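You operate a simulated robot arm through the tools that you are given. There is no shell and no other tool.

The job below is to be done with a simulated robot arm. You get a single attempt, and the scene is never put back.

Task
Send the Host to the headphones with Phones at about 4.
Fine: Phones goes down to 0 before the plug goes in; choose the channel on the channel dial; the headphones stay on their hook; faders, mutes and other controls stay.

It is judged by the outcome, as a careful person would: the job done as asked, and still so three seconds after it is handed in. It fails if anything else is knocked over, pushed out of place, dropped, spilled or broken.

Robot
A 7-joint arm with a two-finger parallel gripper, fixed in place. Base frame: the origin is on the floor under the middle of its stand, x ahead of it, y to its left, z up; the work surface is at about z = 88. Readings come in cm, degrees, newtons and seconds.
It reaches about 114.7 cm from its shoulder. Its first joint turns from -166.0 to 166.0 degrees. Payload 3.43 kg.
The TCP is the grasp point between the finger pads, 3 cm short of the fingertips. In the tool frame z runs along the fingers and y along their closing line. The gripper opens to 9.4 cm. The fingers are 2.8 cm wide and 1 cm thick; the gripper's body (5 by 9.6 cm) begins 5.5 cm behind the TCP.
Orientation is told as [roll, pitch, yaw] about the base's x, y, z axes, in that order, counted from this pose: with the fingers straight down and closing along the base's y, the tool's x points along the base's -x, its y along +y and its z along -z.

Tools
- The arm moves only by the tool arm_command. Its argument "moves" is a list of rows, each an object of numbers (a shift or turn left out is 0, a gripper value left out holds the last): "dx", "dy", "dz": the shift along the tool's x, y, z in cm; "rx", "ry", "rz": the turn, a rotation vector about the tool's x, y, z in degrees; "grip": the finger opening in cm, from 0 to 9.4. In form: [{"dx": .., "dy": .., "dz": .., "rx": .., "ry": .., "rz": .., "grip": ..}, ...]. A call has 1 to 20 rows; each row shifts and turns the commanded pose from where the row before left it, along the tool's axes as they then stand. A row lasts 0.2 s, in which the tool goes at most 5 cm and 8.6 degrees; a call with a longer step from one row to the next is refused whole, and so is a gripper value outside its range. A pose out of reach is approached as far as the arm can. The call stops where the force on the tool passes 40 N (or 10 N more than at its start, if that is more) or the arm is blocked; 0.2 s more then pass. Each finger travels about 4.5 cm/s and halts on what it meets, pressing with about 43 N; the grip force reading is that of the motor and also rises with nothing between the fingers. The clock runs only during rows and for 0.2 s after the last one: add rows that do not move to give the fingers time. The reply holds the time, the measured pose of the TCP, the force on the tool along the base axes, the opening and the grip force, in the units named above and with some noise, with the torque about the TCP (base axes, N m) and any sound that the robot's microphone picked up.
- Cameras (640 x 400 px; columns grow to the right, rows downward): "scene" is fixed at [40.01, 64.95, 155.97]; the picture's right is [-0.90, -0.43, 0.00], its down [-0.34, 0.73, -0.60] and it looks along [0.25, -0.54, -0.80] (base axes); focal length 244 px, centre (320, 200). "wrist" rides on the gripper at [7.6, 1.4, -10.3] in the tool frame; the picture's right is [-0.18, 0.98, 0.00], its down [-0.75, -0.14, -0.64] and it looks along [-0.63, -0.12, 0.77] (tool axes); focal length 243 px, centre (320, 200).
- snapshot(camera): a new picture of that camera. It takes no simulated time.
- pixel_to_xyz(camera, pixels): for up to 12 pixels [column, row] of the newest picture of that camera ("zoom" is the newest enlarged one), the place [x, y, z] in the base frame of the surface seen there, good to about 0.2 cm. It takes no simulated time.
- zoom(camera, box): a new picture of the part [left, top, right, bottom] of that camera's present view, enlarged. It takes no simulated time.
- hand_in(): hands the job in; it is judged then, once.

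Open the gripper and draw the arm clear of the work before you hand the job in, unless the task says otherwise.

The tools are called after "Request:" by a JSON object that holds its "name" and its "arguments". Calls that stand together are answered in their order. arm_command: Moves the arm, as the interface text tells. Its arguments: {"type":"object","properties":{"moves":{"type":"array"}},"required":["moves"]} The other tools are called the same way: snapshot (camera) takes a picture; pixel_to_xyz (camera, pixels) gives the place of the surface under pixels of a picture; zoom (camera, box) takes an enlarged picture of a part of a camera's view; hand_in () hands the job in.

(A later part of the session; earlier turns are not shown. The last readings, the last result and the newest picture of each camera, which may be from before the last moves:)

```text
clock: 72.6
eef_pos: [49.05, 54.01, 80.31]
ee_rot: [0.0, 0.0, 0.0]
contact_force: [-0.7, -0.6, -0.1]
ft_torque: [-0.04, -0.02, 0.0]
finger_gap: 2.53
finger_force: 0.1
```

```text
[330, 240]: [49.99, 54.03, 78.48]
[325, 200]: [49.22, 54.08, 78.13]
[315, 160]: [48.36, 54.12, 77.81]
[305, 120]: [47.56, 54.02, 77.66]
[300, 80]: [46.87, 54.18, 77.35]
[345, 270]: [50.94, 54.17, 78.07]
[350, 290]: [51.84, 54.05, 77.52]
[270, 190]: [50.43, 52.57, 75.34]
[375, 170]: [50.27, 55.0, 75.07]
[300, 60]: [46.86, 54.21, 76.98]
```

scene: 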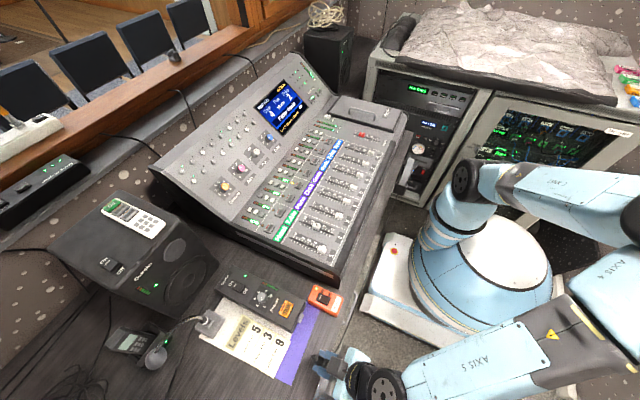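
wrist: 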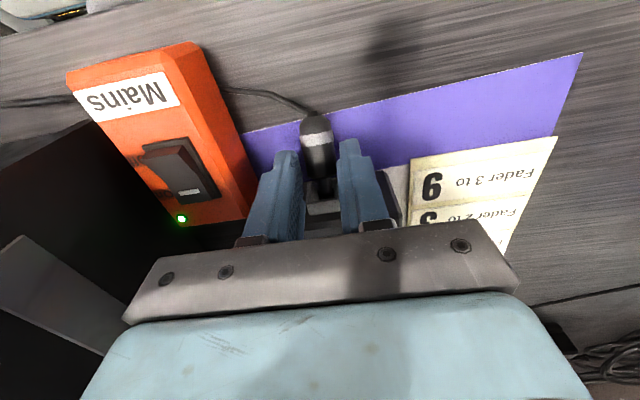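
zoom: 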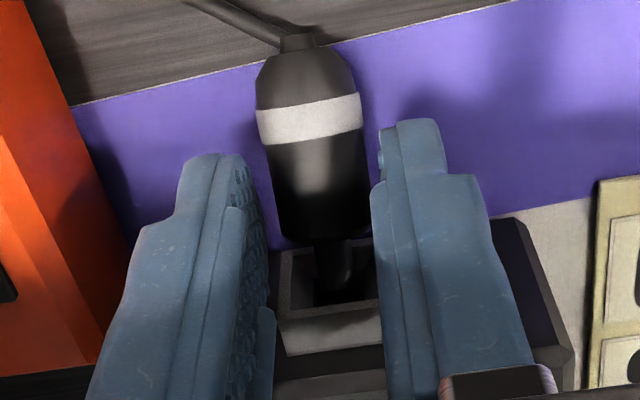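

The plug now rests drooped ~20° with its tip still in the hole. I open a bit wider and rise to examine it properly from above and from the scene camera.

Request:
{"name": "arm_command", "arguments": {"moves": [{"grip": 4.0}, {}, {"dz": -1.5}, {"dz": -2.5}, {"dz": -3, "dx": 1}, {"dz": -3, "dx": 1}, {}]}}

Request:
{"name": "snapshot", "arguments": {"camera": "wrist"}}

Request:
{"name": "zoom", "arguments": {"camera": "wrist", "box": [260, 90, 380, 190]}}

Request:
{"name": "zoom", "arguments": {"camera": "scene", "box": [270, 280, 350, 340]}}

```text
clock: 74.2
eef_pos: [46.99, 54.15, 90.1]
ee_rot: [0.0, 0.0, 0.0]
contact_force: [0.0, -0.3, 0.0]
ft_torque: [0.0, 0.0, -0.03]
finger_gap: 4.01
finger_force: 0.0
```

```text
taken
```

wrist: 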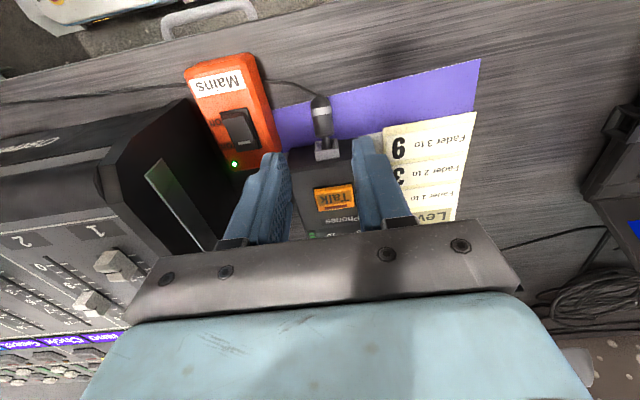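

```text
4.00 times, centred on (320, 140) of wrist
```

zoom: 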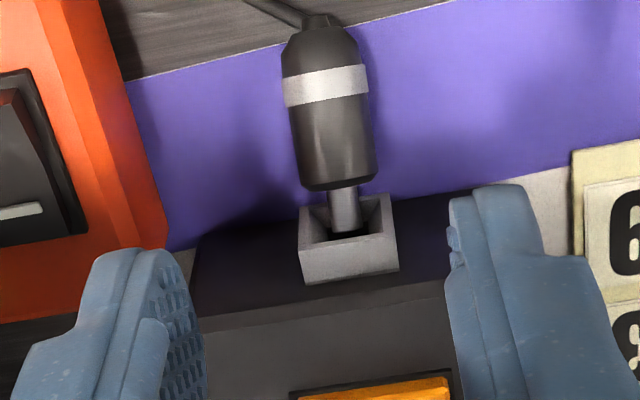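

```text
6.67 times, centred on (310, 310) of scene
```

zoom: 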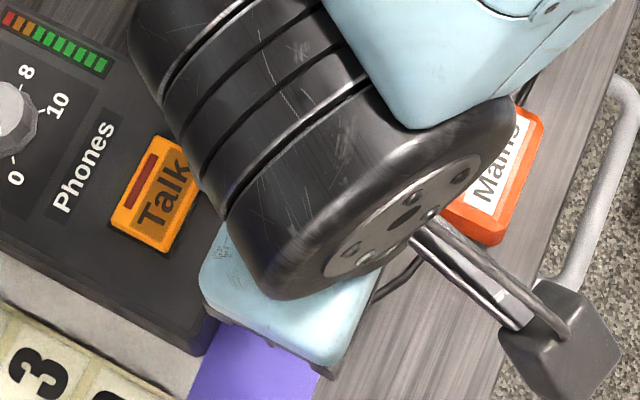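

Request:
{"name": "pixel_to_xyz", "arguments": {"camera": "zoom", "pixels": [[337, 180], [333, 140], [328, 100], [325, 75], [322, 50], [318, 20], [345, 200], [347, 220], [348, 230], [300, 160], [370, 150], [337, 186]]}}

Request:
{"name": "pixel_to_xyz", "arguments": {"camera": "wrist", "pixels": [[300, 90], [280, 82], [265, 80], [180, 87], [100, 96], [240, 70], [330, 230]]}}

```text
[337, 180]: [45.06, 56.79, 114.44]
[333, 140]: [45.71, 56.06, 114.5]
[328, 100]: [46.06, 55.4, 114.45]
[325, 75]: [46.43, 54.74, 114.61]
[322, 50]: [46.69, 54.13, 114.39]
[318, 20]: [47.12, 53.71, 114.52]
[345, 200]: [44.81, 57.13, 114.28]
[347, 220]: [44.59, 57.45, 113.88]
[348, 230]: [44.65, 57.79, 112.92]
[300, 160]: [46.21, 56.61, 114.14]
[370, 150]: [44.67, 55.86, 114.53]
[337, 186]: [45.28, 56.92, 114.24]
```

```text
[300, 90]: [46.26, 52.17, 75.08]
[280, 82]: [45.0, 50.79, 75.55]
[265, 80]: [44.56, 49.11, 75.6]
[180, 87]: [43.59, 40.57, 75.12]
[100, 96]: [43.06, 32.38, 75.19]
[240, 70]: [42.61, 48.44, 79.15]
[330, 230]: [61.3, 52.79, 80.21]
```

The newest zoom was of the scene camera, so those readings were of the arm; I redo the wrist zoom.

Request:
{"name": "zoom", "arguments": {"camera": "wrist", "box": [260, 90, 380, 190]}}

Request:
{"name": "pixel_to_xyz", "arguments": {"camera": "zoom", "pixels": [[337, 180], [333, 140], [328, 100], [325, 75], [322, 50], [318, 20], [345, 200], [347, 220], [348, 230], [300, 160], [370, 150], [337, 186]]}}

```text
4.00 times, centred on (320, 140) of wrist
```

zoom: 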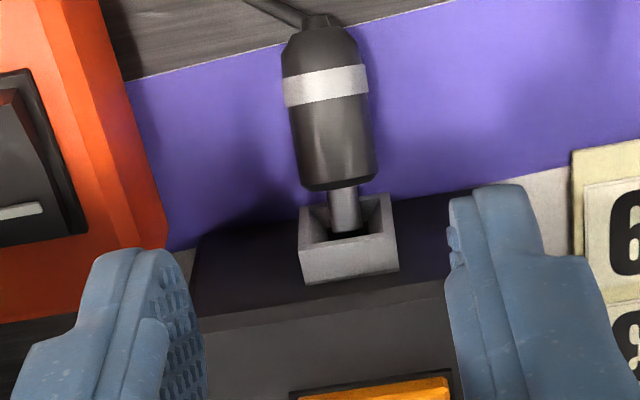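

```text
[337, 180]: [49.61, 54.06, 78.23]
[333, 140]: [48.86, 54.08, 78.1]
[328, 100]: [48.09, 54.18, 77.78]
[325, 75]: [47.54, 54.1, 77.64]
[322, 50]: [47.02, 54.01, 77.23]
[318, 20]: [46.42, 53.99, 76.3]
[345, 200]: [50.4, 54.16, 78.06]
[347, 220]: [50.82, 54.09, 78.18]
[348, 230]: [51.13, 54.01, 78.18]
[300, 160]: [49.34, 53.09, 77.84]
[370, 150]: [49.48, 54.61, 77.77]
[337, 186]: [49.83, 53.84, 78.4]
```

The plug hangs tilted ~17° with the tip only just in the hole, so it needs proper re-seating. I'll tilt the tool to match the plug (ry −17°), re-grip it squarely, withdraw, level and reinsert.

Request:
{"name": "arm_command", "arguments": {"moves": [{"ry": -8.5}, {"ry": -8.5}, {"dx": 2.44, "dy": -0.1, "dz": 2.82}, {"dz": 2.5}, {}]}}

Request:
{"name": "snapshot", "arguments": {"camera": "wrist"}}

Request:
{"name": "zoom", "arguments": {"camera": "wrist", "box": [260, 110, 380, 210]}}

Request:
{"name": "pixel_to_xyz", "arguments": {"camera": "zoom", "pixels": [[320, 200]]}}

```text
clock: 75.4
eef_pos: [46.32, 54.04, 84.51]
ee_rot: [0.0, -17.0, 0.1]
contact_force: [0.0, -0.4, 0.2]
ft_torque: [0.01, 0.01, -0.03]
finger_gap: 3.99
finger_force: 0.0
```

```text
taken
```

wrist: 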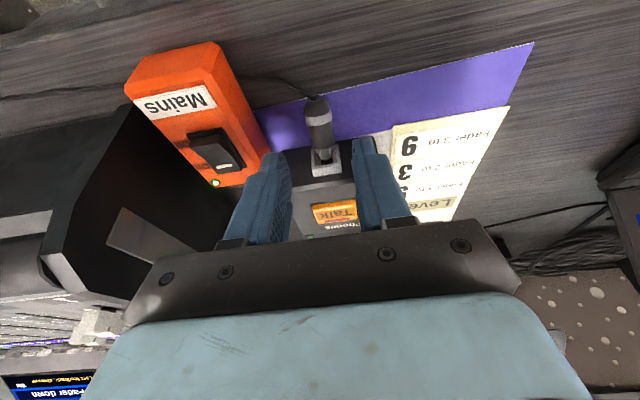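

```text
4.00 times, centred on (320, 160) of wrist
```

zoom: 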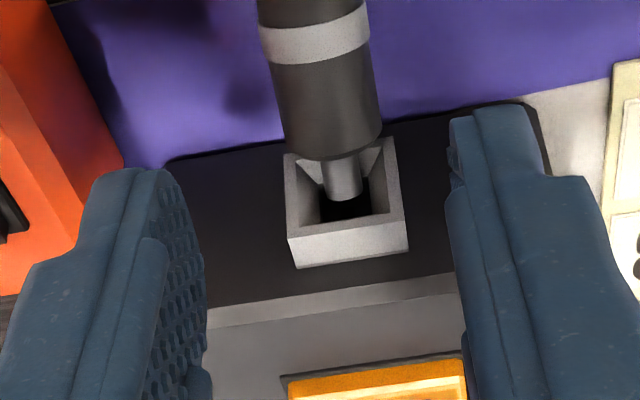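

```text
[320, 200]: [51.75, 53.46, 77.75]
```

Request:
{"name": "pixel_to_xyz", "arguments": {"camera": "zoom", "pixels": [[330, 145], [325, 110], [318, 70], [312, 40], [305, 10], [343, 175], [345, 192], [330, 195], [360, 190], [290, 120], [370, 110], [345, 165]]}}

```text
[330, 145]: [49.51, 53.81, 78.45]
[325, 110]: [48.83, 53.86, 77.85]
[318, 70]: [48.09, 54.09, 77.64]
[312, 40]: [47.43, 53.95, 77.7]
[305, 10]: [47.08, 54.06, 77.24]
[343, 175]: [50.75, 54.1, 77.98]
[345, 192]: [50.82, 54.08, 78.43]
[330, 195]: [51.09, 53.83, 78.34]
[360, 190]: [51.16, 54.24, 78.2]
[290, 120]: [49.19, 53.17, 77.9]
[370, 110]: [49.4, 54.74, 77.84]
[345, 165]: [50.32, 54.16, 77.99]
```

The tip is resting in the funnel. The tool is lined up with the plug; I descend along the tool axis 5.6 cm around it.

Request:
{"name": "arm_command", "arguments": {"moves": [{"dz": 2}, {"dz": 2}, {"dz": 1.0}, {"dz": 0.6}, {}]}}

Request:
{"name": "zoom", "arguments": {"camera": "wrist", "box": [250, 90, 390, 230]}}

```text
clock: 76.6
eef_pos: [48.03, 53.92, 79.18]
ee_rot: [0.0, -17.0, 0.0]
contact_force: [-1.3, 0.3, 0.5]
ft_torque: [-0.01, 0.0, -0.02]
finger_gap: 4.02
finger_force: 0.1
```

```text
2.86 times, centred on (320, 160) of wrist
```

zoom: 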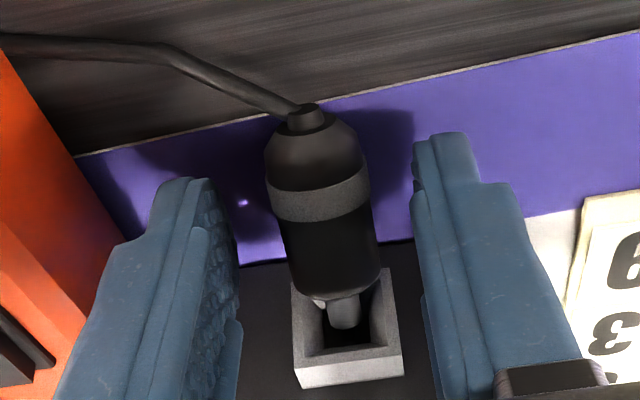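

The plug sits between the fingers nearly as in the first grasp. I close.

Request:
{"name": "arm_command", "arguments": {"moves": [{"grip": 3.0}, {"grip": 2.4}, {}, {"grip": 1.8}, {}, {}]}}

Request:
{"name": "zoom", "arguments": {"camera": "wrist", "box": [250, 90, 390, 230]}}

```text
clock: 78.0
eef_pos: [47.96, 53.99, 79.07]
ee_rot: [0.1, -17.0, 0.0]
contact_force: [0.1, 0.3, 0.5]
ft_torque: [-0.04, -0.01, -0.02]
finger_gap: 2.28
finger_force: 42.9
```

```text
2.86 times, centred on (320, 160) of wrist
```

zoom: 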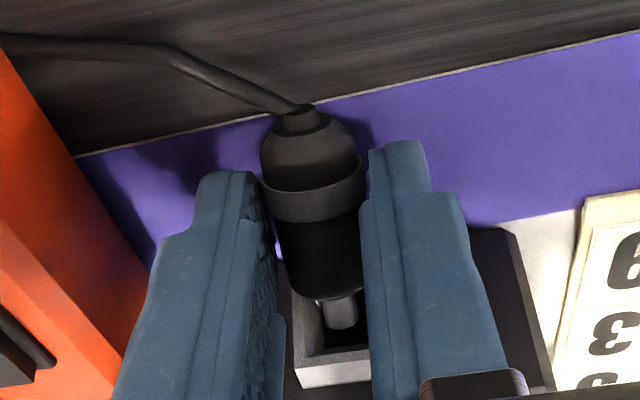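

Gripped. I withdraw horizontally 4 cm, rise 1.5 cm, then level the tool (ry +17°).

Request:
{"name": "arm_command", "arguments": {"moves": [{"dx": 0.96, "dz": -0.29}, {"dx": 1.43, "dz": -0.44}, {"dx": 1.43, "dz": -0.44}, {"dx": -0.44, "dz": -1.43}, {"ry": 8.5}, {"ry": 8.5}, {}]}}

Request:
{"name": "snapshot", "arguments": {"camera": "wrist"}}

Request:
{"name": "zoom", "arguments": {"camera": "wrist", "box": [270, 130, 370, 230]}}

Request:
{"name": "pixel_to_xyz", "arguments": {"camera": "zoom", "pixels": [[345, 260], [350, 270], [340, 225], [320, 190], [330, 260], [365, 255]]}}

```text
clock: 79.6
eef_pos: [44.0, 54.14, 80.63]
ee_rot: [0.0, 0.0, 0.0]
contact_force: [0.7, 0.3, -0.6]
ft_torque: [0.01, -0.01, -0.01]
finger_gap: 2.22
finger_force: 42.5
```

```text
taken
```

wrist: 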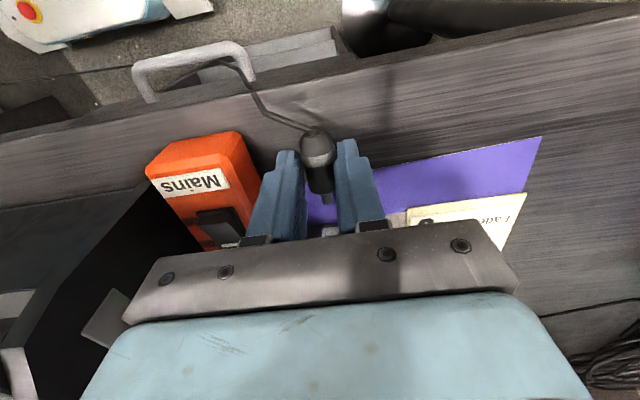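

```text
4.00 times, centred on (320, 180) of wrist
```

zoom: 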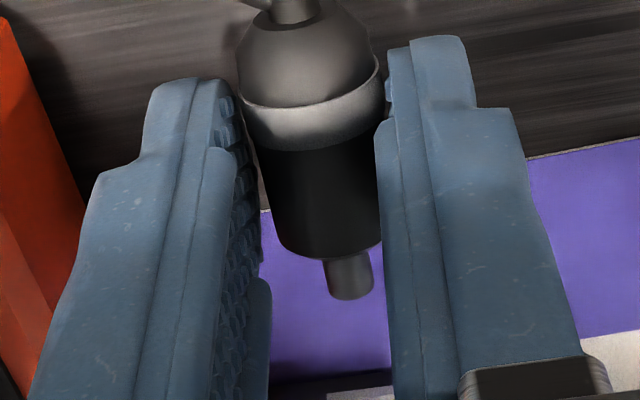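

```text
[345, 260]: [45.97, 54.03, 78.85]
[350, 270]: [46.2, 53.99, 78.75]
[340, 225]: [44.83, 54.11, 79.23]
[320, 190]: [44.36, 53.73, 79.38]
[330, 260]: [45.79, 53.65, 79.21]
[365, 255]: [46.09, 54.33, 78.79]
```

Request:
{"name": "pixel_to_xyz", "arguments": {"camera": "zoom", "pixels": [[350, 280], [352, 292], [333, 285], [368, 275], [330, 240], [325, 200], [320, 170], [312, 120], [305, 50], [345, 246], [275, 180], [375, 170]]}}

```text
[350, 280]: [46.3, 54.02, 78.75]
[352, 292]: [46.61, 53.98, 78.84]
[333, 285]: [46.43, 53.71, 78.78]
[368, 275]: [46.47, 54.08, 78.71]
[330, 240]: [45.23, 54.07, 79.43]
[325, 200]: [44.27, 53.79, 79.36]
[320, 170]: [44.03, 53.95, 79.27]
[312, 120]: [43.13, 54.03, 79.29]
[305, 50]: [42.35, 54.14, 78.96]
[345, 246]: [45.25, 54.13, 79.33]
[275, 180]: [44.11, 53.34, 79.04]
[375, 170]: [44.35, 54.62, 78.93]
```

The plug is about 4° nose-up in the hand; I add 4° to level it and re-measure.

Request:
{"name": "arm_command", "arguments": {"moves": [{"ry": 4}, {}]}}

Request:
{"name": "zoom", "arguments": {"camera": "wrist", "box": [270, 130, 370, 230]}}

Request:
{"name": "pixel_to_xyz", "arguments": {"camera": "zoom", "pixels": [[350, 275], [350, 285], [352, 292], [333, 285], [368, 275], [330, 240], [325, 200], [320, 170], [312, 120], [318, 130], [275, 180], [375, 170]]}}

```text
clock: 80.2
eef_pos: [44.06, 54.08, 80.71]
ee_rot: [0.0, 4.0, 0.0]
contact_force: [-0.8, 0.6, 0.3]
ft_torque: [0.01, -0.01, 0.0]
finger_gap: 2.23
finger_force: 43.2
```

```text
4.00 times, centred on (320, 180) of wrist
```

zoom: 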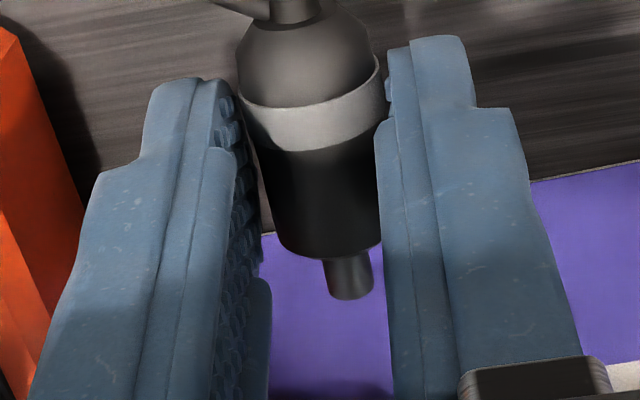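

```text
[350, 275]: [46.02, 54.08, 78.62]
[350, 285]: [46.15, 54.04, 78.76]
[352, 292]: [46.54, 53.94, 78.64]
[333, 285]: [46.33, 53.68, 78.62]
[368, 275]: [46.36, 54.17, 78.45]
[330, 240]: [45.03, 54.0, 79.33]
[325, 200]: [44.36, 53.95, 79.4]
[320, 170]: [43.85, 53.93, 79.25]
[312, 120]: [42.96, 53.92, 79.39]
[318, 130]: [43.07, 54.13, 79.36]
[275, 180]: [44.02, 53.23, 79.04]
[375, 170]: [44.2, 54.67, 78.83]
```

Plug is level; tip centre ≈[46.65, 53.94, 78.28]. I lower 0.17 cm, and advance 4.4 cm along +x into the funnel.

Request:
{"name": "arm_command", "arguments": {"moves": [{"dx": -0.012, "dy": 0.03, "dz": 0.17}, {"dx": -0.998, "dz": -0.07}, {"dx": -0.998, "dz": -0.07}, {"dx": -0.998, "dz": -0.07}, {"dx": -0.798, "dz": -0.056}, {"dx": -0.599, "dz": -0.042}, {}]}}

Request:
{"name": "zoom", "arguments": {"camera": "wrist", "box": [270, 130, 370, 230]}}

Request:
{"name": "pixel_to_xyz", "arguments": {"camera": "zoom", "pixels": [[350, 275], [350, 262], [330, 240], [325, 200], [320, 170], [312, 120], [345, 255]]}}

```text
clock: 81.8
eef_pos: [48.43, 54.0, 80.42]
ee_rot: [0.1, 3.9, -0.1]
contact_force: [0.3, -0.4, -0.4]
ft_torque: [-0.01, -0.05, 0.01]
finger_gap: 2.23
finger_force: 43.2
```

```text
4.00 times, centred on (320, 180) of wrist
```

zoom: 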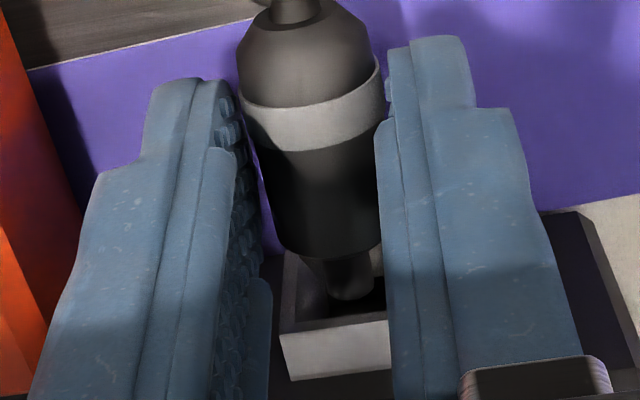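

```text
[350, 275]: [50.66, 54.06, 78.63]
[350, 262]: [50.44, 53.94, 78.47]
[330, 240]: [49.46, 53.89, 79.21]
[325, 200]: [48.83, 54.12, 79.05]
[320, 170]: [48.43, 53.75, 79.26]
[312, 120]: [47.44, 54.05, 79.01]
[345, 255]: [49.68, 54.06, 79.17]
```

The tip is in the funnel mouth with no force. I advance 0.7 cm more in small steps.

Request:
{"name": "arm_command", "arguments": {"moves": [{"dx": -0.2, "dz": -0.014}, {"dx": -0.2, "dz": -0.014}, {"dx": -0.15, "dz": -0.01}, {}]}}

Request:
{"name": "arm_command", "arguments": {"moves": [{"dx": -0.15, "dz": -0.01}, {"dx": -0.1, "dz": -0.007}, {}]}}

```text
clock: 82.8
eef_pos: [49.06, 54.09, 80.36]
ee_rot: [0.0, 4.0, 0.0]
contact_force: [0.3, -0.8, 0.0]
ft_torque: [0.0, 0.0, 0.03]
finger_gap: 2.23
finger_force: 42.5
```

```text
clock: 83.6
eef_pos: [49.27, 53.97, 80.44]
ee_rot: [0.0, 4.0, 0.1]
contact_force: [-0.7, -0.1, -0.1]
ft_torque: [0.02, 0.01, 0.01]
finger_gap: 2.23
finger_force: 42.4
```

Request:
{"name": "arm_command", "arguments": {"moves": [{"dx": -0.1, "dz": -0.007}, {}]}}

Request:
{"name": "arm_command", "arguments": {"moves": [{"dx": -0.1, "dz": -0.007}, {}]}}

Request:
{"name": "zoom", "arguments": {"camera": "wrist", "box": [270, 130, 370, 230]}}

```text
clock: 84.2
eef_pos: [49.19, 54.04, 80.45]
ee_rot: [0.0, 4.1, 0.1]
contact_force: [-11.3, -1.6, -0.2]
ft_torque: [0.02, 0.28, 0.0]
finger_gap: 2.23
finger_force: 42.8
```

```text
clock: 84.8
eef_pos: [49.14, 53.96, 80.41]
ee_rot: [-0.1, 4.1, 0.1]
contact_force: [-25.5, -3.3, -0.5]
ft_torque: [-0.08, 0.58, -0.06]
finger_gap: 2.27
finger_force: 42.8
```

```text
4.00 times, centred on (320, 180) of wrist
```

zoom: 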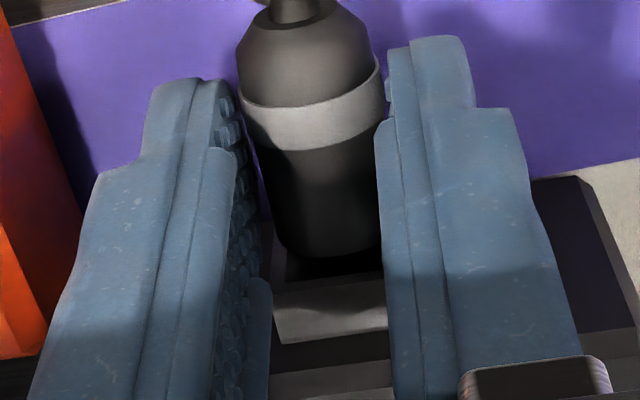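

Request:
{"name": "pixel_to_xyz", "arguments": {"camera": "zoom", "pixels": [[330, 250], [330, 240], [325, 200], [312, 120], [300, 60], [300, 302], [350, 295], [345, 270], [360, 262]]}}

Request:
{"name": "zoom", "arguments": {"camera": "scene", "box": [210, 260, 330, 335]}}

```text
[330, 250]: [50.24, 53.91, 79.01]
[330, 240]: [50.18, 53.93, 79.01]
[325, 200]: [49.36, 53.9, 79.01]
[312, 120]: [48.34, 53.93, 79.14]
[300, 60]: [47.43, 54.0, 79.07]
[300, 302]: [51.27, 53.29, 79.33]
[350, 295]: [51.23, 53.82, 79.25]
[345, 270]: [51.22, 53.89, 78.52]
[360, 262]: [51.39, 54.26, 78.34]
```

```text
5.33 times, centred on (270, 298) of scene
```

zoom: 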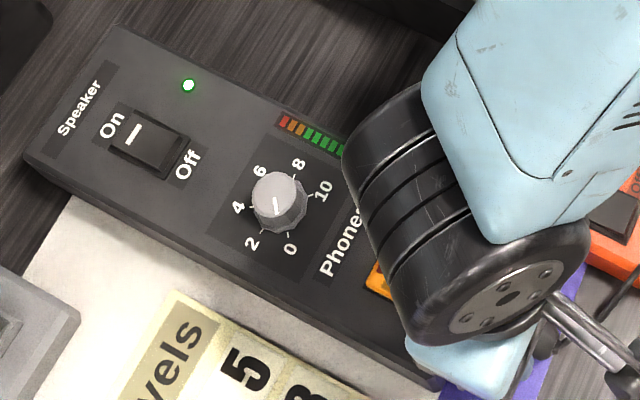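

Level and seated. I relieve the push partly and check the lateral forces before releasing.

Request:
{"name": "arm_command", "arguments": {"moves": [{"dx": 0.12, "dz": 0.008}, {}, {}]}}

```text
clock: 85.6
eef_pos: [49.21, 54.0, 80.47]
ee_rot: [0.1, 4.0, 0.0]
contact_force: [-20.9, 0.5, -7.3]
ft_torque: [0.03, 0.63, 0.01]
finger_gap: 2.22
finger_force: 42.5
```

Request:
{"name": "arm_command", "arguments": {"moves": [{"dx": 0.1, "dz": 0.04}, {}, {}]}}

```text
clock: 86.4
eef_pos: [49.16, 53.94, 80.42]
ee_rot: [0.0, 3.9, 0.0]
contact_force: [-9.7, 1.6, -0.3]
ft_torque: [0.09, 0.28, 0.05]
finger_gap: 2.23
finger_force: 43.2
```

Forces are now (−9.7, 1.6, −0.3): a gentle axial push with no side load. I open a little and check.

Request:
{"name": "arm_command", "arguments": {"moves": [{"grip": 2.4}, {}]}}

Request:
{"name": "zoom", "arguments": {"camera": "wrist", "box": [270, 130, 370, 230]}}

Request:
{"name": "pixel_to_xyz", "arguments": {"camera": "zoom", "pixels": [[330, 250], [330, 240], [325, 200], [312, 120], [300, 60], [345, 270]]}}

```text
clock: 87.0
eef_pos: [49.18, 54.01, 80.4]
ee_rot: [-0.1, 4.1, -0.1]
contact_force: [0.0, 0.8, -0.2]
ft_torque: [0.0, -0.02, -0.02]
finger_gap: 2.46
finger_force: 0.2
```

```text
4.00 times, centred on (320, 180) of wrist
```

zoom: 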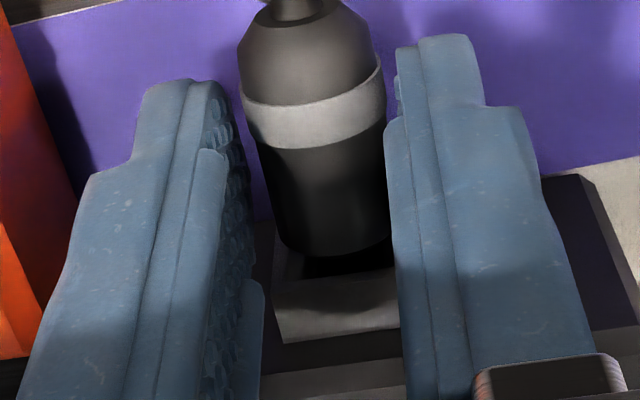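

```text
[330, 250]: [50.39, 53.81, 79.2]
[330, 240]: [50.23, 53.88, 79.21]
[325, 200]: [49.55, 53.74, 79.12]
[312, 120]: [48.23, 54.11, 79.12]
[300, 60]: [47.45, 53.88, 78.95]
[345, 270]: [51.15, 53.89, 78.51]
```

The plug stays level and seated with the fingers clear (gap 2.46 vs 2.23). I open further and wait a second to confirm.

Request:
{"name": "arm_command", "arguments": {"moves": [{"grip": 2.7}, {}, {}, {}, {}]}}

Request:
{"name": "zoom", "arguments": {"camera": "wrist", "box": [270, 130, 370, 230]}}

Request:
{"name": "pixel_to_xyz", "arguments": {"camera": "zoom", "pixels": [[330, 250], [330, 240], [325, 200], [312, 120], [300, 60], [345, 270]]}}

```text
clock: 88.2
eef_pos: [49.18, 53.88, 80.34]
ee_rot: [0.0, 3.9, -0.1]
contact_force: [0.3, 0.5, 1.5]
ft_torque: [0.03, 0.02, -0.01]
finger_gap: 2.69
finger_force: 0.1
```

```text
4.00 times, centred on (320, 180) of wrist
```

zoom: 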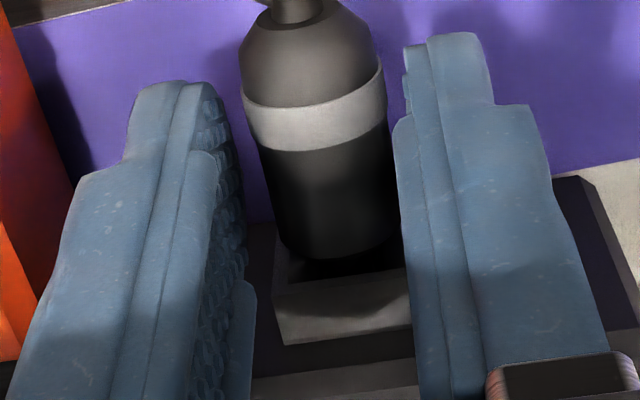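

```text
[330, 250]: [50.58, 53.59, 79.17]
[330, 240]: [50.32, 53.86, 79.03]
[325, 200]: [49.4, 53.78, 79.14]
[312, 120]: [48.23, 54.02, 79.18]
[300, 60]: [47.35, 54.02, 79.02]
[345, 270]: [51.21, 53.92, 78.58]
```

The plug is held level and steady in the socket. I open to 4 cm and rise straight up clear of it.

Request:
{"name": "arm_command", "arguments": {"moves": [{"grip": 4.0}, {}, {"dx": 0.07, "dz": -1.0}, {"dx": 0.14, "dz": -2.0}, {"dx": 0.21, "dz": -3.0}, {"dx": 0.21, "dz": -3.0}, {"dx": 0.5, "dz": -3.0, "ry": -4}, {}]}}

Request:
{"name": "snapshot", "arguments": {"camera": "wrist"}}

Request:
{"name": "zoom", "arguments": {"camera": "wrist", "box": [260, 90, 380, 190]}}

Request:
{"name": "pixel_to_xyz", "arguments": {"camera": "wrist", "pixels": [[325, 130]]}}

```text
clock: 90.0
eef_pos: [48.94, 53.91, 92.44]
ee_rot: [0.0, 0.0, 0.1]
contact_force: [-0.4, -0.4, -0.3]
ft_torque: [-0.02, -0.01, -0.01]
finger_gap: 3.99
finger_force: 0.0
```

```text
taken
```

wrist: 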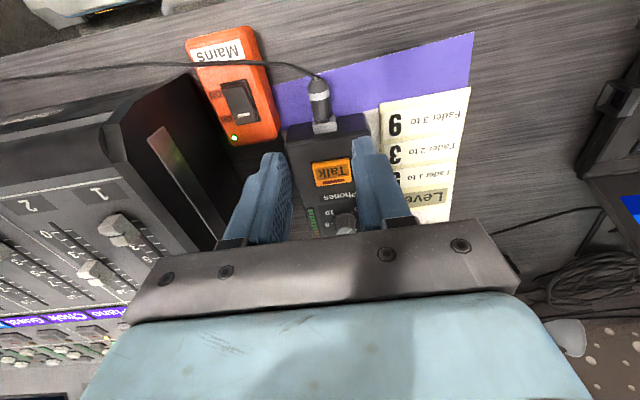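

```text
4.00 times, centred on (320, 140) of wrist
```

zoom: 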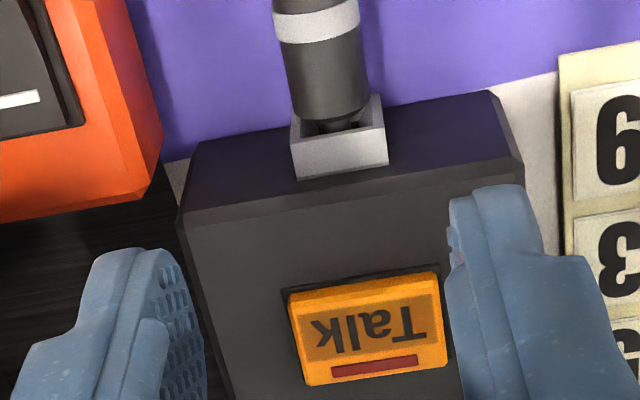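

```text
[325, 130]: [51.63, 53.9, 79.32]
```

The plug stays level in the socket with the cable free. I take a closer look to confirm before moving on.

Request:
{"name": "zoom", "arguments": {"camera": "wrist", "box": [270, 50, 370, 150]}}

Request:
{"name": "pixel_to_xyz", "arguments": {"camera": "zoom", "pixels": [[335, 265], [330, 235], [322, 170], [315, 130], [310, 105], [340, 285], [250, 70], [150, 55], [60, 40]]}}

```text
4.00 times, centred on (320, 100) of wrist
```

zoom: 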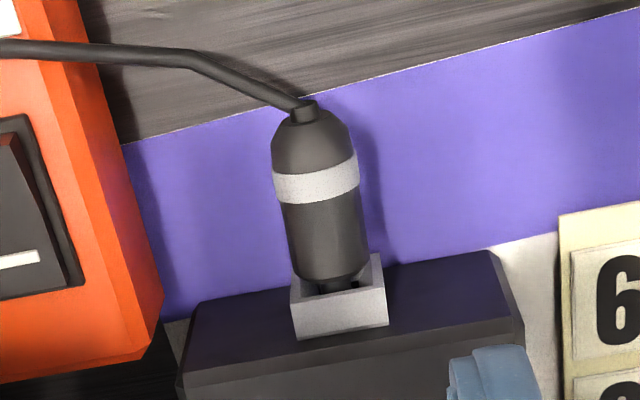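

```text
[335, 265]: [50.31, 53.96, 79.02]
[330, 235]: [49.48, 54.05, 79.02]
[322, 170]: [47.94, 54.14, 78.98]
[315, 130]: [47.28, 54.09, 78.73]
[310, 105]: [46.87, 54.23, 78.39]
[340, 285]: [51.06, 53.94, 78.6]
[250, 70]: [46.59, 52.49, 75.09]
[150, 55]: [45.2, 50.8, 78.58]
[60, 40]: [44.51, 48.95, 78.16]
```

Plug is seated ([50.3 front], level). Now the Channel dial on the sloped panel: I rise and take scene measurements of the panel slope and dial.

Request:
{"name": "arm_command", "arguments": {"moves": [{"dz": -4}, {"dz": -4}, {"dz": -4}, {"dz": -4}, {}]}}

Request:
{"name": "snapshot", "arguments": {"camera": "scene"}}

Request:
{"name": "zoom", "arguments": {"camera": "scene", "box": [190, 150, 270, 220]}}

```text
clock: 91.2
eef_pos: [48.84, 53.98, 108.49]
ee_rot: [-0.1, -0.1, -0.1]
contact_force: [0.5, 0.2, 0.5]
ft_torque: [0.02, 0.0, 0.0]
finger_gap: 4.01
finger_force: 0.1
```

```text
taken
```

scene: 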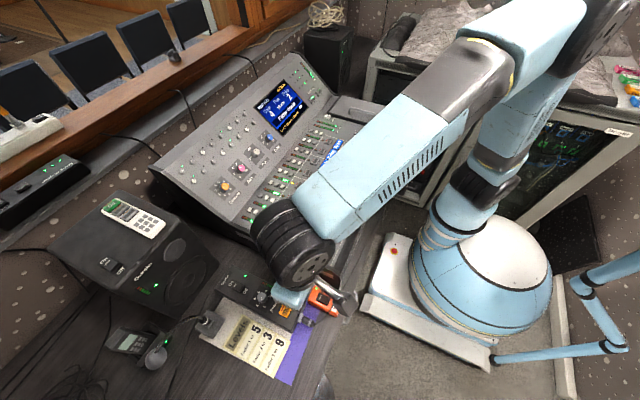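

```text
5.71 times, centred on (230, 185) of scene
```

zoom: 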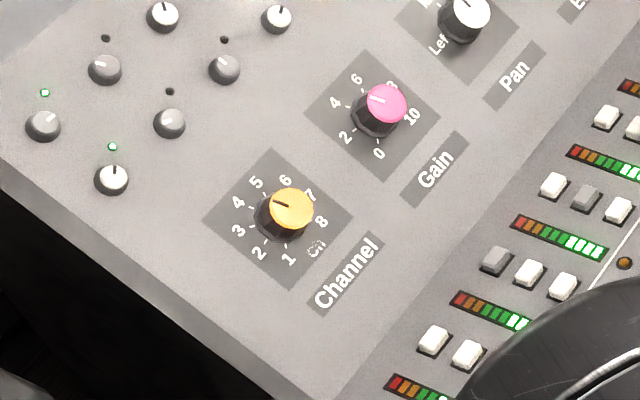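

Request:
{"name": "pixel_to_xyz", "arguments": {"camera": "zoom", "pixels": [[205, 220], [275, 150], [352, 218], [285, 290], [292, 208], [272, 199], [283, 250], [330, 60], [200, 300], [420, 130], [150, 230], [290, 340]]}}

Request:
{"name": "pixel_to_xyz", "arguments": {"camera": "scene", "pixels": [[155, 175], [270, 110], [290, 60], [240, 130], [185, 235], [150, 205], [200, 160], [130, 200], [320, 90]]}}

```text
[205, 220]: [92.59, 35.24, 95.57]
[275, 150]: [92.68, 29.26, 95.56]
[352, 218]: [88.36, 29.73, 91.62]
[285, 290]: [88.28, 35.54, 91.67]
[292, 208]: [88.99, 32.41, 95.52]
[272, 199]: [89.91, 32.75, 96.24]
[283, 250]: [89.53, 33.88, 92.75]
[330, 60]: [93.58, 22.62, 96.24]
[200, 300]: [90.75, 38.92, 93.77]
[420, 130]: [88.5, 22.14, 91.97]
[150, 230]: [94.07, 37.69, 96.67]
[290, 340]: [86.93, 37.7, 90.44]
```

```text
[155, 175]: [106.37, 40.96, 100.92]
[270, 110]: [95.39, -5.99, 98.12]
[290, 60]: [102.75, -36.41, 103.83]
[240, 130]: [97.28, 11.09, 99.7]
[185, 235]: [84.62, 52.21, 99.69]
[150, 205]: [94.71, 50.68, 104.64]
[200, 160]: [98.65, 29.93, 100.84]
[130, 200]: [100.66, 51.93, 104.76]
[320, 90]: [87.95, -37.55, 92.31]
```

The panel slopes 42° (normal ≈(−0.672,0,0.740)); dial base ≈[90.48, 32.44, 93.6], knob height ≈2.4. I move to a standoff near [75, 35, 112] and tilt the tool −42.25° to face the panel.

Request:
{"name": "arm_command", "arguments": {"moves": [{"dx": -3.74, "dy": -2.71, "dz": -0.5}, {"dx": -3.74, "dy": -2.71, "dz": -0.5}, {"dx": -3.74, "dy": -2.71, "dz": -0.5}, {"dx": -3.74, "dy": -2.71, "dz": -0.5}, {"dx": -3.74, "dy": -2.71, "dz": -0.5}, {"dx": -3.74, "dy": -2.71, "dz": -0.5}, {"dx": -3.74, "dy": -2.71, "dz": -0.5}, {}]}}

Request:
{"name": "arm_command", "arguments": {"moves": [{"ry": -8.45}, {"ry": -8.45}, {"ry": -8.45}, {"ry": -8.45}, {"ry": -8.45}, {}]}}

Request:
{"name": "snapshot", "arguments": {"camera": "wrist"}}

Request:
{"name": "snapshot", "arguments": {"camera": "scene"}}

```text
clock: 93.0
eef_pos: [75.15, 35.03, 111.82]
ee_rot: [-0.1, 0.0, -0.1]
contact_force: [0.0, 0.1, -0.2]
ft_torque: [0.01, 0.0, 0.01]
finger_gap: 3.97
finger_force: 0.0
```

```text
clock: 94.4
eef_pos: [75.11, 35.06, 111.96]
ee_rot: [0.0, -42.3, 0.0]
contact_force: [-0.1, -0.9, -0.5]
ft_torque: [0.01, -0.02, -0.02]
finger_gap: 4.0
finger_force: 0.2
```

```text
taken
```

wrist: 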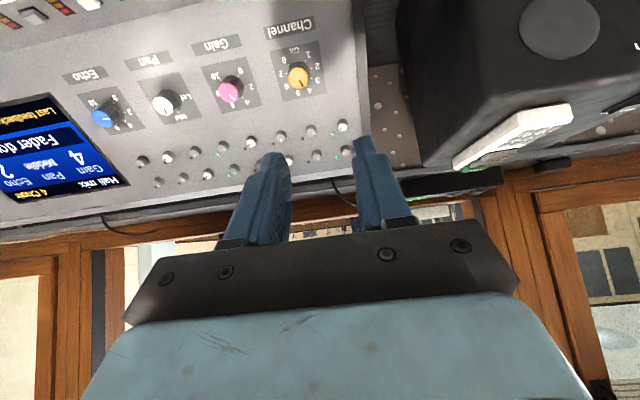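

```text
taken
```

scene: 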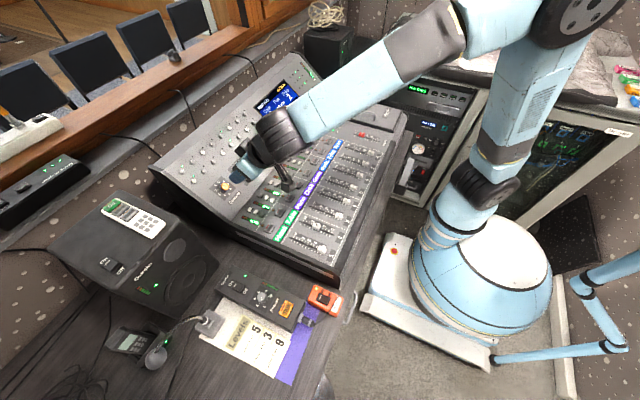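

The Channel dial is at (298,77) in the wrist view. I zoom in and measure labels and pointer.

Request:
{"name": "zoom", "arguments": {"camera": "wrist", "box": [268, 40, 328, 105]}}

Request:
{"name": "zoom", "arguments": {"camera": "scene", "box": [270, 280, 350, 340]}}

```text
6.15 times, centred on (298, 72) of wrist
```

zoom: 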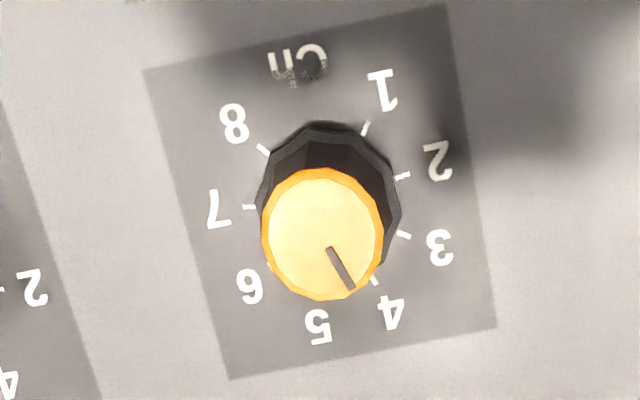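

```text
6.67 times, centred on (310, 310) of scene
```

zoom: 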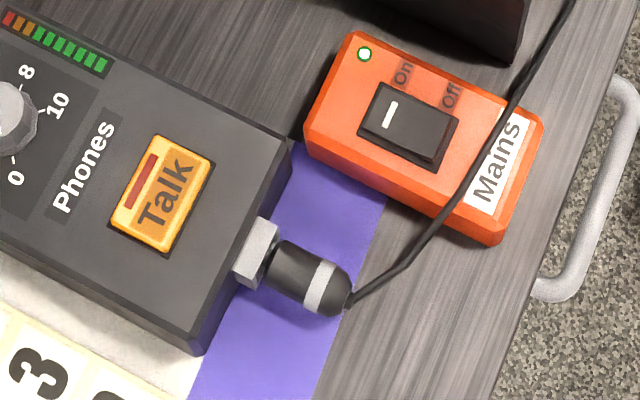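

The scene zoom confirms the plug is seated in the socket. Now I measure the dial marks (pointer at 4).

Request:
{"name": "zoom", "arguments": {"camera": "wrist", "box": [268, 40, 328, 105]}}

Request:
{"name": "pixel_to_xyz", "arguments": {"camera": "zoom", "pixels": [[365, 128], [403, 176], [404, 234], [375, 281], [262, 149], [249, 207], [323, 235], [330, 250], [352, 288], [265, 235], [381, 235], [323, 172]]}}

Request:
{"name": "pixel_to_xyz", "arguments": {"camera": "zoom", "pixels": [[325, 296], [145, 70], [445, 5], [495, 327], [230, 378], [340, 128], [398, 205], [263, 200]]}}

```text
6.15 times, centred on (298, 72) of wrist
```

zoom: 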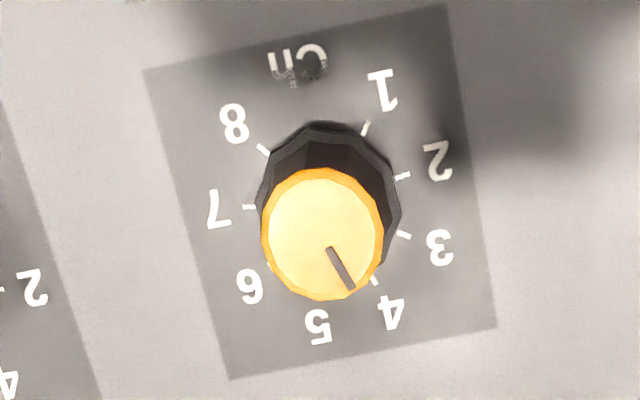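

```text
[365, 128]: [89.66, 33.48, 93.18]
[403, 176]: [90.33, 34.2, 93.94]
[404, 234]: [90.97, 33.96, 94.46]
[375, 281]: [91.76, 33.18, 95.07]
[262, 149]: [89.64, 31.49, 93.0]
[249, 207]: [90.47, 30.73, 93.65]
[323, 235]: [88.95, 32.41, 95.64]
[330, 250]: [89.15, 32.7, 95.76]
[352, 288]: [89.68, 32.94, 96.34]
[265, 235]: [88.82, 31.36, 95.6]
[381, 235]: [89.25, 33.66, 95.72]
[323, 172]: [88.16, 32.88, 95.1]
```

```text
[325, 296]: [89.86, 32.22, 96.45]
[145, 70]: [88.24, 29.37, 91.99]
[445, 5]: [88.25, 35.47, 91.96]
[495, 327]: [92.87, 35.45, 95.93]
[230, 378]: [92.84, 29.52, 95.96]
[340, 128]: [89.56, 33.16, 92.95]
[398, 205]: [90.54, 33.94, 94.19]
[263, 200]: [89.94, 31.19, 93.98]
```

Dial marks: 1 at 225°, 4 at ~109° (38.6° per step), pointer at 107° → channel 4. I need ~116° counter-clockwise. I move to an 8 cm standoff on the dial axis, then pre-rotate +58°.

Request:
{"name": "arm_command", "arguments": {"moves": [{"ry": 0.75}, {"dx": 0.12, "dy": -0.65, "dz": 3.12}, {"dx": 0.12, "dy": -0.65, "dz": 3.12}, {"dx": 0.12, "dy": -0.65, "dz": 3.12}, {"dx": 0.12, "dy": -0.65, "dz": 3.1}, {}]}}

Request:
{"name": "arm_command", "arguments": {"moves": [{"rz": 8.3}, {"rz": 8.3}, {"rz": 8.3}, {"rz": 8.3}, {"rz": 8.3}, {"rz": 8.3}, {"rz": 8.2}, {}]}}

Request:
{"name": "snapshot", "arguments": {"camera": "wrist"}}

Request:
{"name": "snapshot", "arguments": {"camera": "scene"}}

```text
clock: 95.8
eef_pos: [82.93, 32.42, 102.24]
ee_rot: [0.0, -41.5, 0.0]
contact_force: [-0.1, 0.4, 0.1]
ft_torque: [0.04, 0.0, -0.03]
finger_gap: 4.02
finger_force: 0.0
```

```text
clock: 97.6
eef_pos: [82.91, 32.39, 102.42]
ee_rot: [36.9, -20.5, -65.0]
contact_force: [-0.4, 0.1, 0.8]
ft_torque: [0.01, 0.01, 0.0]
finger_gap: 4.0
finger_force: 0.1
```

```text
taken
```

wrist: 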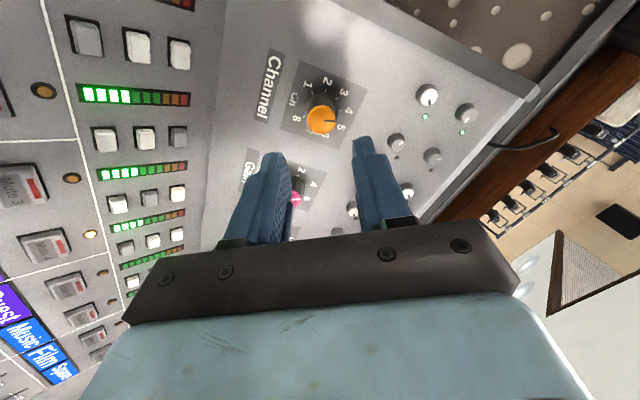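

```text
taken
```

scene: 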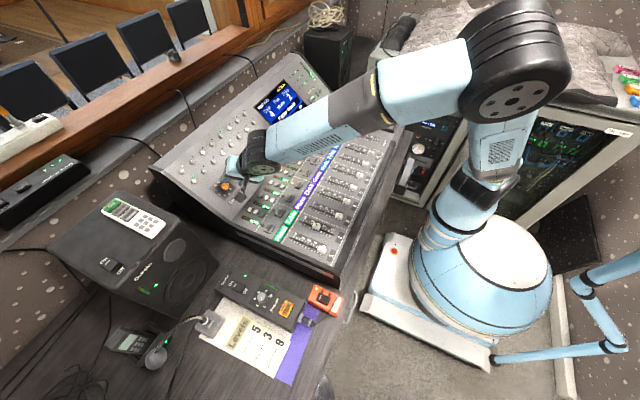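

The knob is at (321,113). I measure it and nearby trim knobs from this viewpoint before descending.

Request:
{"name": "zoom", "arguments": {"camera": "wrist", "box": [280, 70, 370, 150]}}

Request:
{"name": "pixel_to_xyz", "arguments": {"camera": "wrist", "pixels": [[397, 142], [428, 95], [432, 156], [352, 208], [298, 195]]}}

```text
5.00 times, centred on (325, 110) of wrist
```

zoom: 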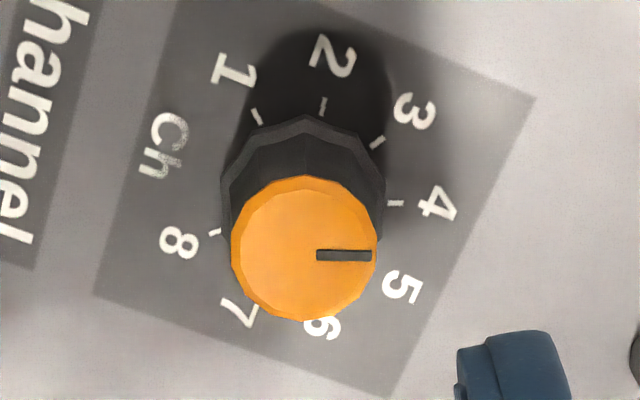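

```text
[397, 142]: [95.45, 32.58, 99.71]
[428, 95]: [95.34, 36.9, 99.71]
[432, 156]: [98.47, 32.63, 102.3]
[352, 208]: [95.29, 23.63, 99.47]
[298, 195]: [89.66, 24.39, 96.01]
```

Request:
{"name": "pixel_to_xyz", "arguments": {"camera": "zoom", "pixels": [[305, 250], [238, 250], [372, 250], [305, 183], [305, 316], [320, 256], [368, 255], [256, 115], [322, 105], [376, 142], [395, 203], [215, 232]]}}

```text
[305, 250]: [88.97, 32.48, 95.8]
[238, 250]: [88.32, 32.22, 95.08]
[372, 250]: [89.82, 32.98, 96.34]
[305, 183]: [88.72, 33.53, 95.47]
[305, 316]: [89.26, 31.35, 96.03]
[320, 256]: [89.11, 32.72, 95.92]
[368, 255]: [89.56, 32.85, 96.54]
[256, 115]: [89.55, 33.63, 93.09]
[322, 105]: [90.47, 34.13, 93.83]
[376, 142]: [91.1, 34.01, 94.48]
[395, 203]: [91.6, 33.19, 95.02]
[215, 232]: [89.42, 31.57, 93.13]
```

Top centre ≈[89.0, 32.5, 95.75]. I shift +0.21 along tool y and descend 7.8 cm along the tool axis around the knob.

Request:
{"name": "arm_command", "arguments": {"moves": [{"dx": -0.02, "dy": 0.21, "dz": 2.0}, {"dz": 2.5}, {"dz": 2.0}, {"dz": 1.3}, {}]}}

Request:
{"name": "snapshot", "arguments": {"camera": "wrist"}}

Request:
{"name": "zoom", "arguments": {"camera": "wrist", "box": [250, 100, 390, 230]}}

```text
clock: 98.8
eef_pos: [88.28, 32.49, 96.62]
ee_rot: [36.8, -20.5, -64.9]
contact_force: [0.2, -0.5, 1.1]
ft_torque: [0.01, -0.01, 0.0]
finger_gap: 3.98
finger_force: 0.0
```

```text
taken
```

wrist: 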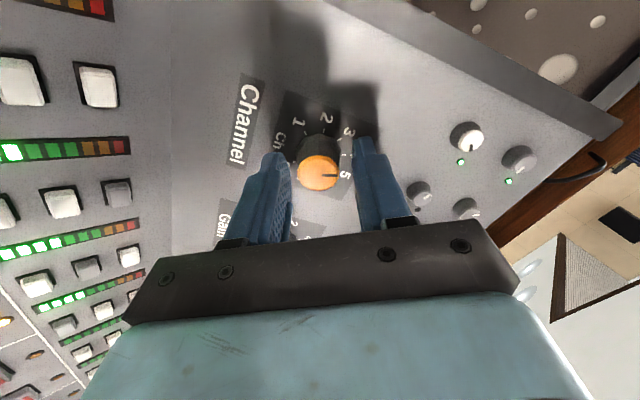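

```text
3.08 times, centred on (320, 165) of wrist
```

zoom: 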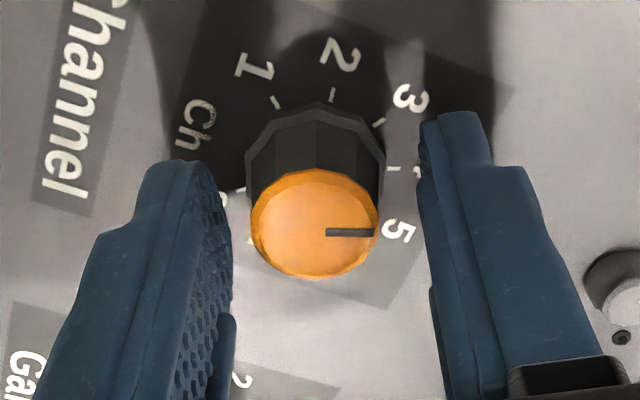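

The knob looks ~0.1 cm toward tool −y. I shift −0.1 and close gently, checking side force.

Request:
{"name": "arm_command", "arguments": {"moves": [{"dy": -0.1, "grip": 3.2}, {}, {"grip": 2.9}, {}, {"grip": 2.7}, {}]}}

```text
clock: 100.2
eef_pos: [88.29, 32.55, 96.62]
ee_rot: [36.8, -20.5, -64.8]
contact_force: [0.8, 0.0, 0.5]
ft_torque: [0.02, -0.04, -0.01]
finger_gap: 2.69
finger_force: 0.0
```

Request:
{"name": "arm_command", "arguments": {"moves": [{"grip": 2.55}, {}, {"grip": 2.4}, {}]}}

```text
clock: 101.2
eef_pos: [88.15, 32.54, 96.61]
ee_rot: [36.8, -20.4, -64.9]
contact_force: [-1.4, -0.1, -0.7]
ft_torque: [-0.06, 0.01, 0.01]
finger_gap: 2.55
finger_force: 45.0
```

Gripped at 2.55 cm, well centred. I turn counter-clockwise (rz negative) 24° first and check.

Request:
{"name": "arm_command", "arguments": {"moves": [{"rz": -6}, {"rz": -6}, {"rz": -6}, {"rz": -6}, {}]}}

Request:
{"name": "zoom", "arguments": {"camera": "wrist", "box": [250, 100, 390, 230]}}

Request:
{"name": "zoom", "arguments": {"camera": "scene", "box": [245, 70, 325, 140]}}

```text
clock: 102.4
eef_pos: [88.18, 32.59, 96.54]
ee_rot: [26.3, -33.4, -41.9]
contact_force: [-4.1, 3.6, 3.3]
ft_torque: [0.11, 0.13, 0.1]
finger_gap: 2.55
finger_force: 44.9
```

```text
3.08 times, centred on (320, 165) of wrist
```

zoom: 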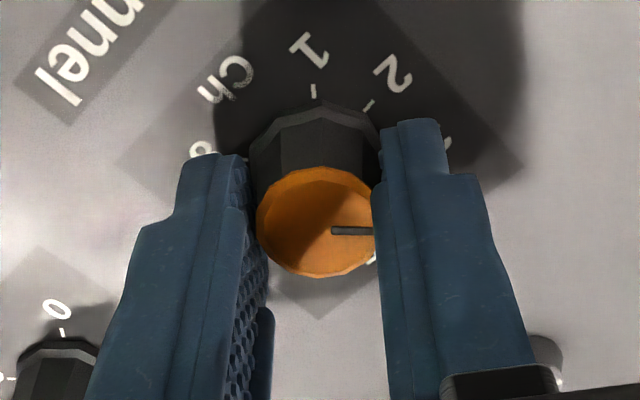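

```text
5.71 times, centred on (285, 105) of scene
```

zoom: 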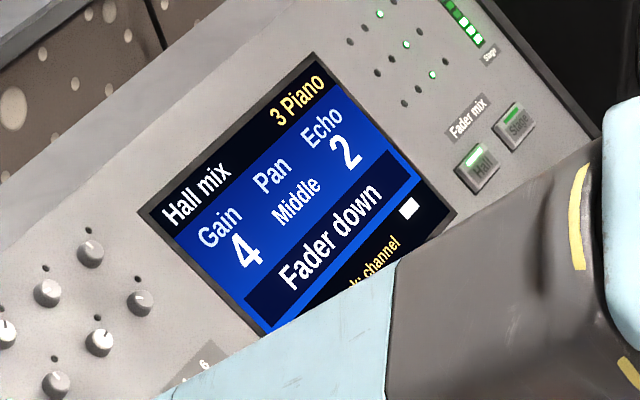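

The display now reads "3 Piano", so the direction is right. I continue counter-clockwise toward 1.

Request:
{"name": "arm_command", "arguments": {"moves": [{"rz": -7}, {"rz": -7}, {"rz": -7}, {"rz": -7}, {"rz": -7}, {"rz": -7}, {"rz": -7}, {"rz": -7}, {"rz": -7}, {}]}}

Request:
{"name": "zoom", "arguments": {"camera": "wrist", "box": [250, 100, 390, 230]}}

Request:
{"name": "zoom", "arguments": {"camera": "scene", "box": [245, 70, 325, 140]}}

```text
clock: 104.6
eef_pos: [88.23, 32.55, 96.61]
ee_rot: [-23.2, -35.4, 36.5]
contact_force: [3.2, 8.6, 8.8]
ft_torque: [0.4, -0.74, 0.37]
finger_gap: 2.51
finger_force: 44.9
```

```text
3.08 times, centred on (320, 165) of wrist
```

zoom: 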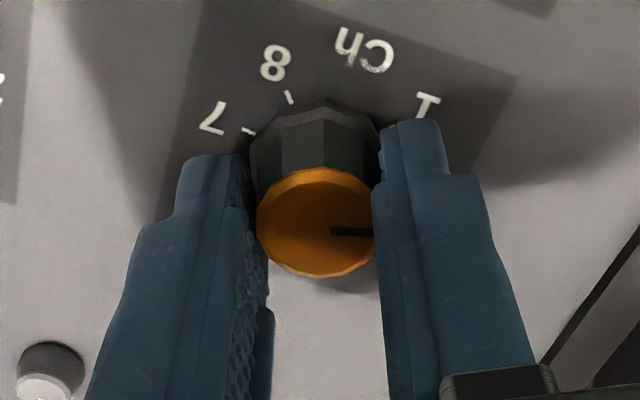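

```text
5.71 times, centred on (285, 105) of scene
```

zoom: 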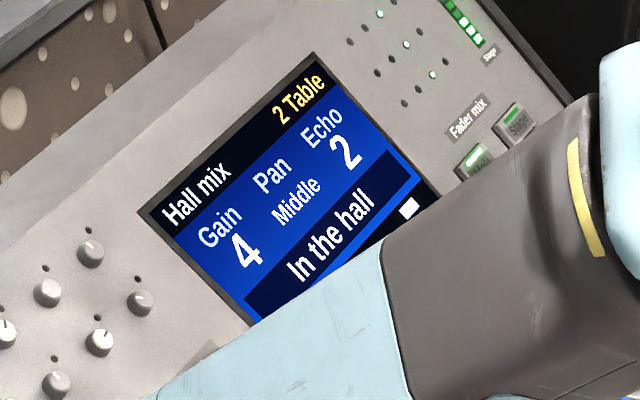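

Display reads "2 Table" after 87°. I continue the remaining ~29°.

Request:
{"name": "arm_command", "arguments": {"moves": [{"rz": -6}, {"rz": -6}, {"rz": -6}, {"rz": -6}, {"rz": -5}, {}]}}

Request:
{"name": "zoom", "arguments": {"camera": "wrist", "box": [250, 100, 390, 230]}}

Request:
{"name": "zoom", "arguments": {"camera": "scene", "box": [245, 70, 325, 140]}}

```text
clock: 106.0
eef_pos: [88.13, 32.54, 96.49]
ee_rot: [-36.9, -20.6, 65.0]
contact_force: [3.5, 10.4, 12.4]
ft_torque: [0.38, -0.45, 0.33]
finger_gap: 2.53
finger_force: 45.0
```

```text
3.08 times, centred on (320, 165) of wrist
```

zoom: 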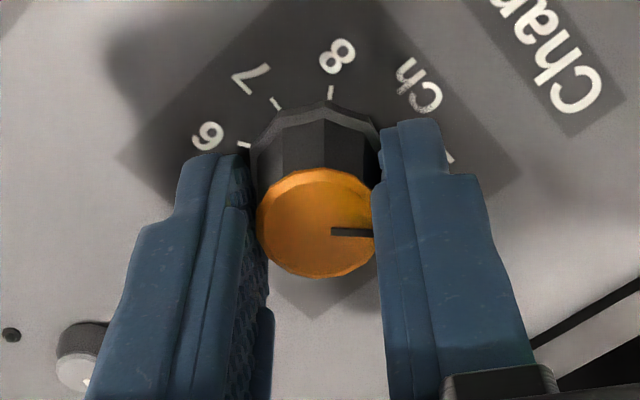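

```text
5.71 times, centred on (285, 105) of scene
```

zoom: 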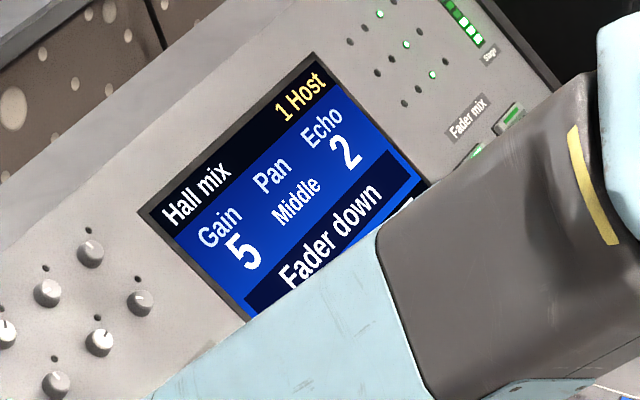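

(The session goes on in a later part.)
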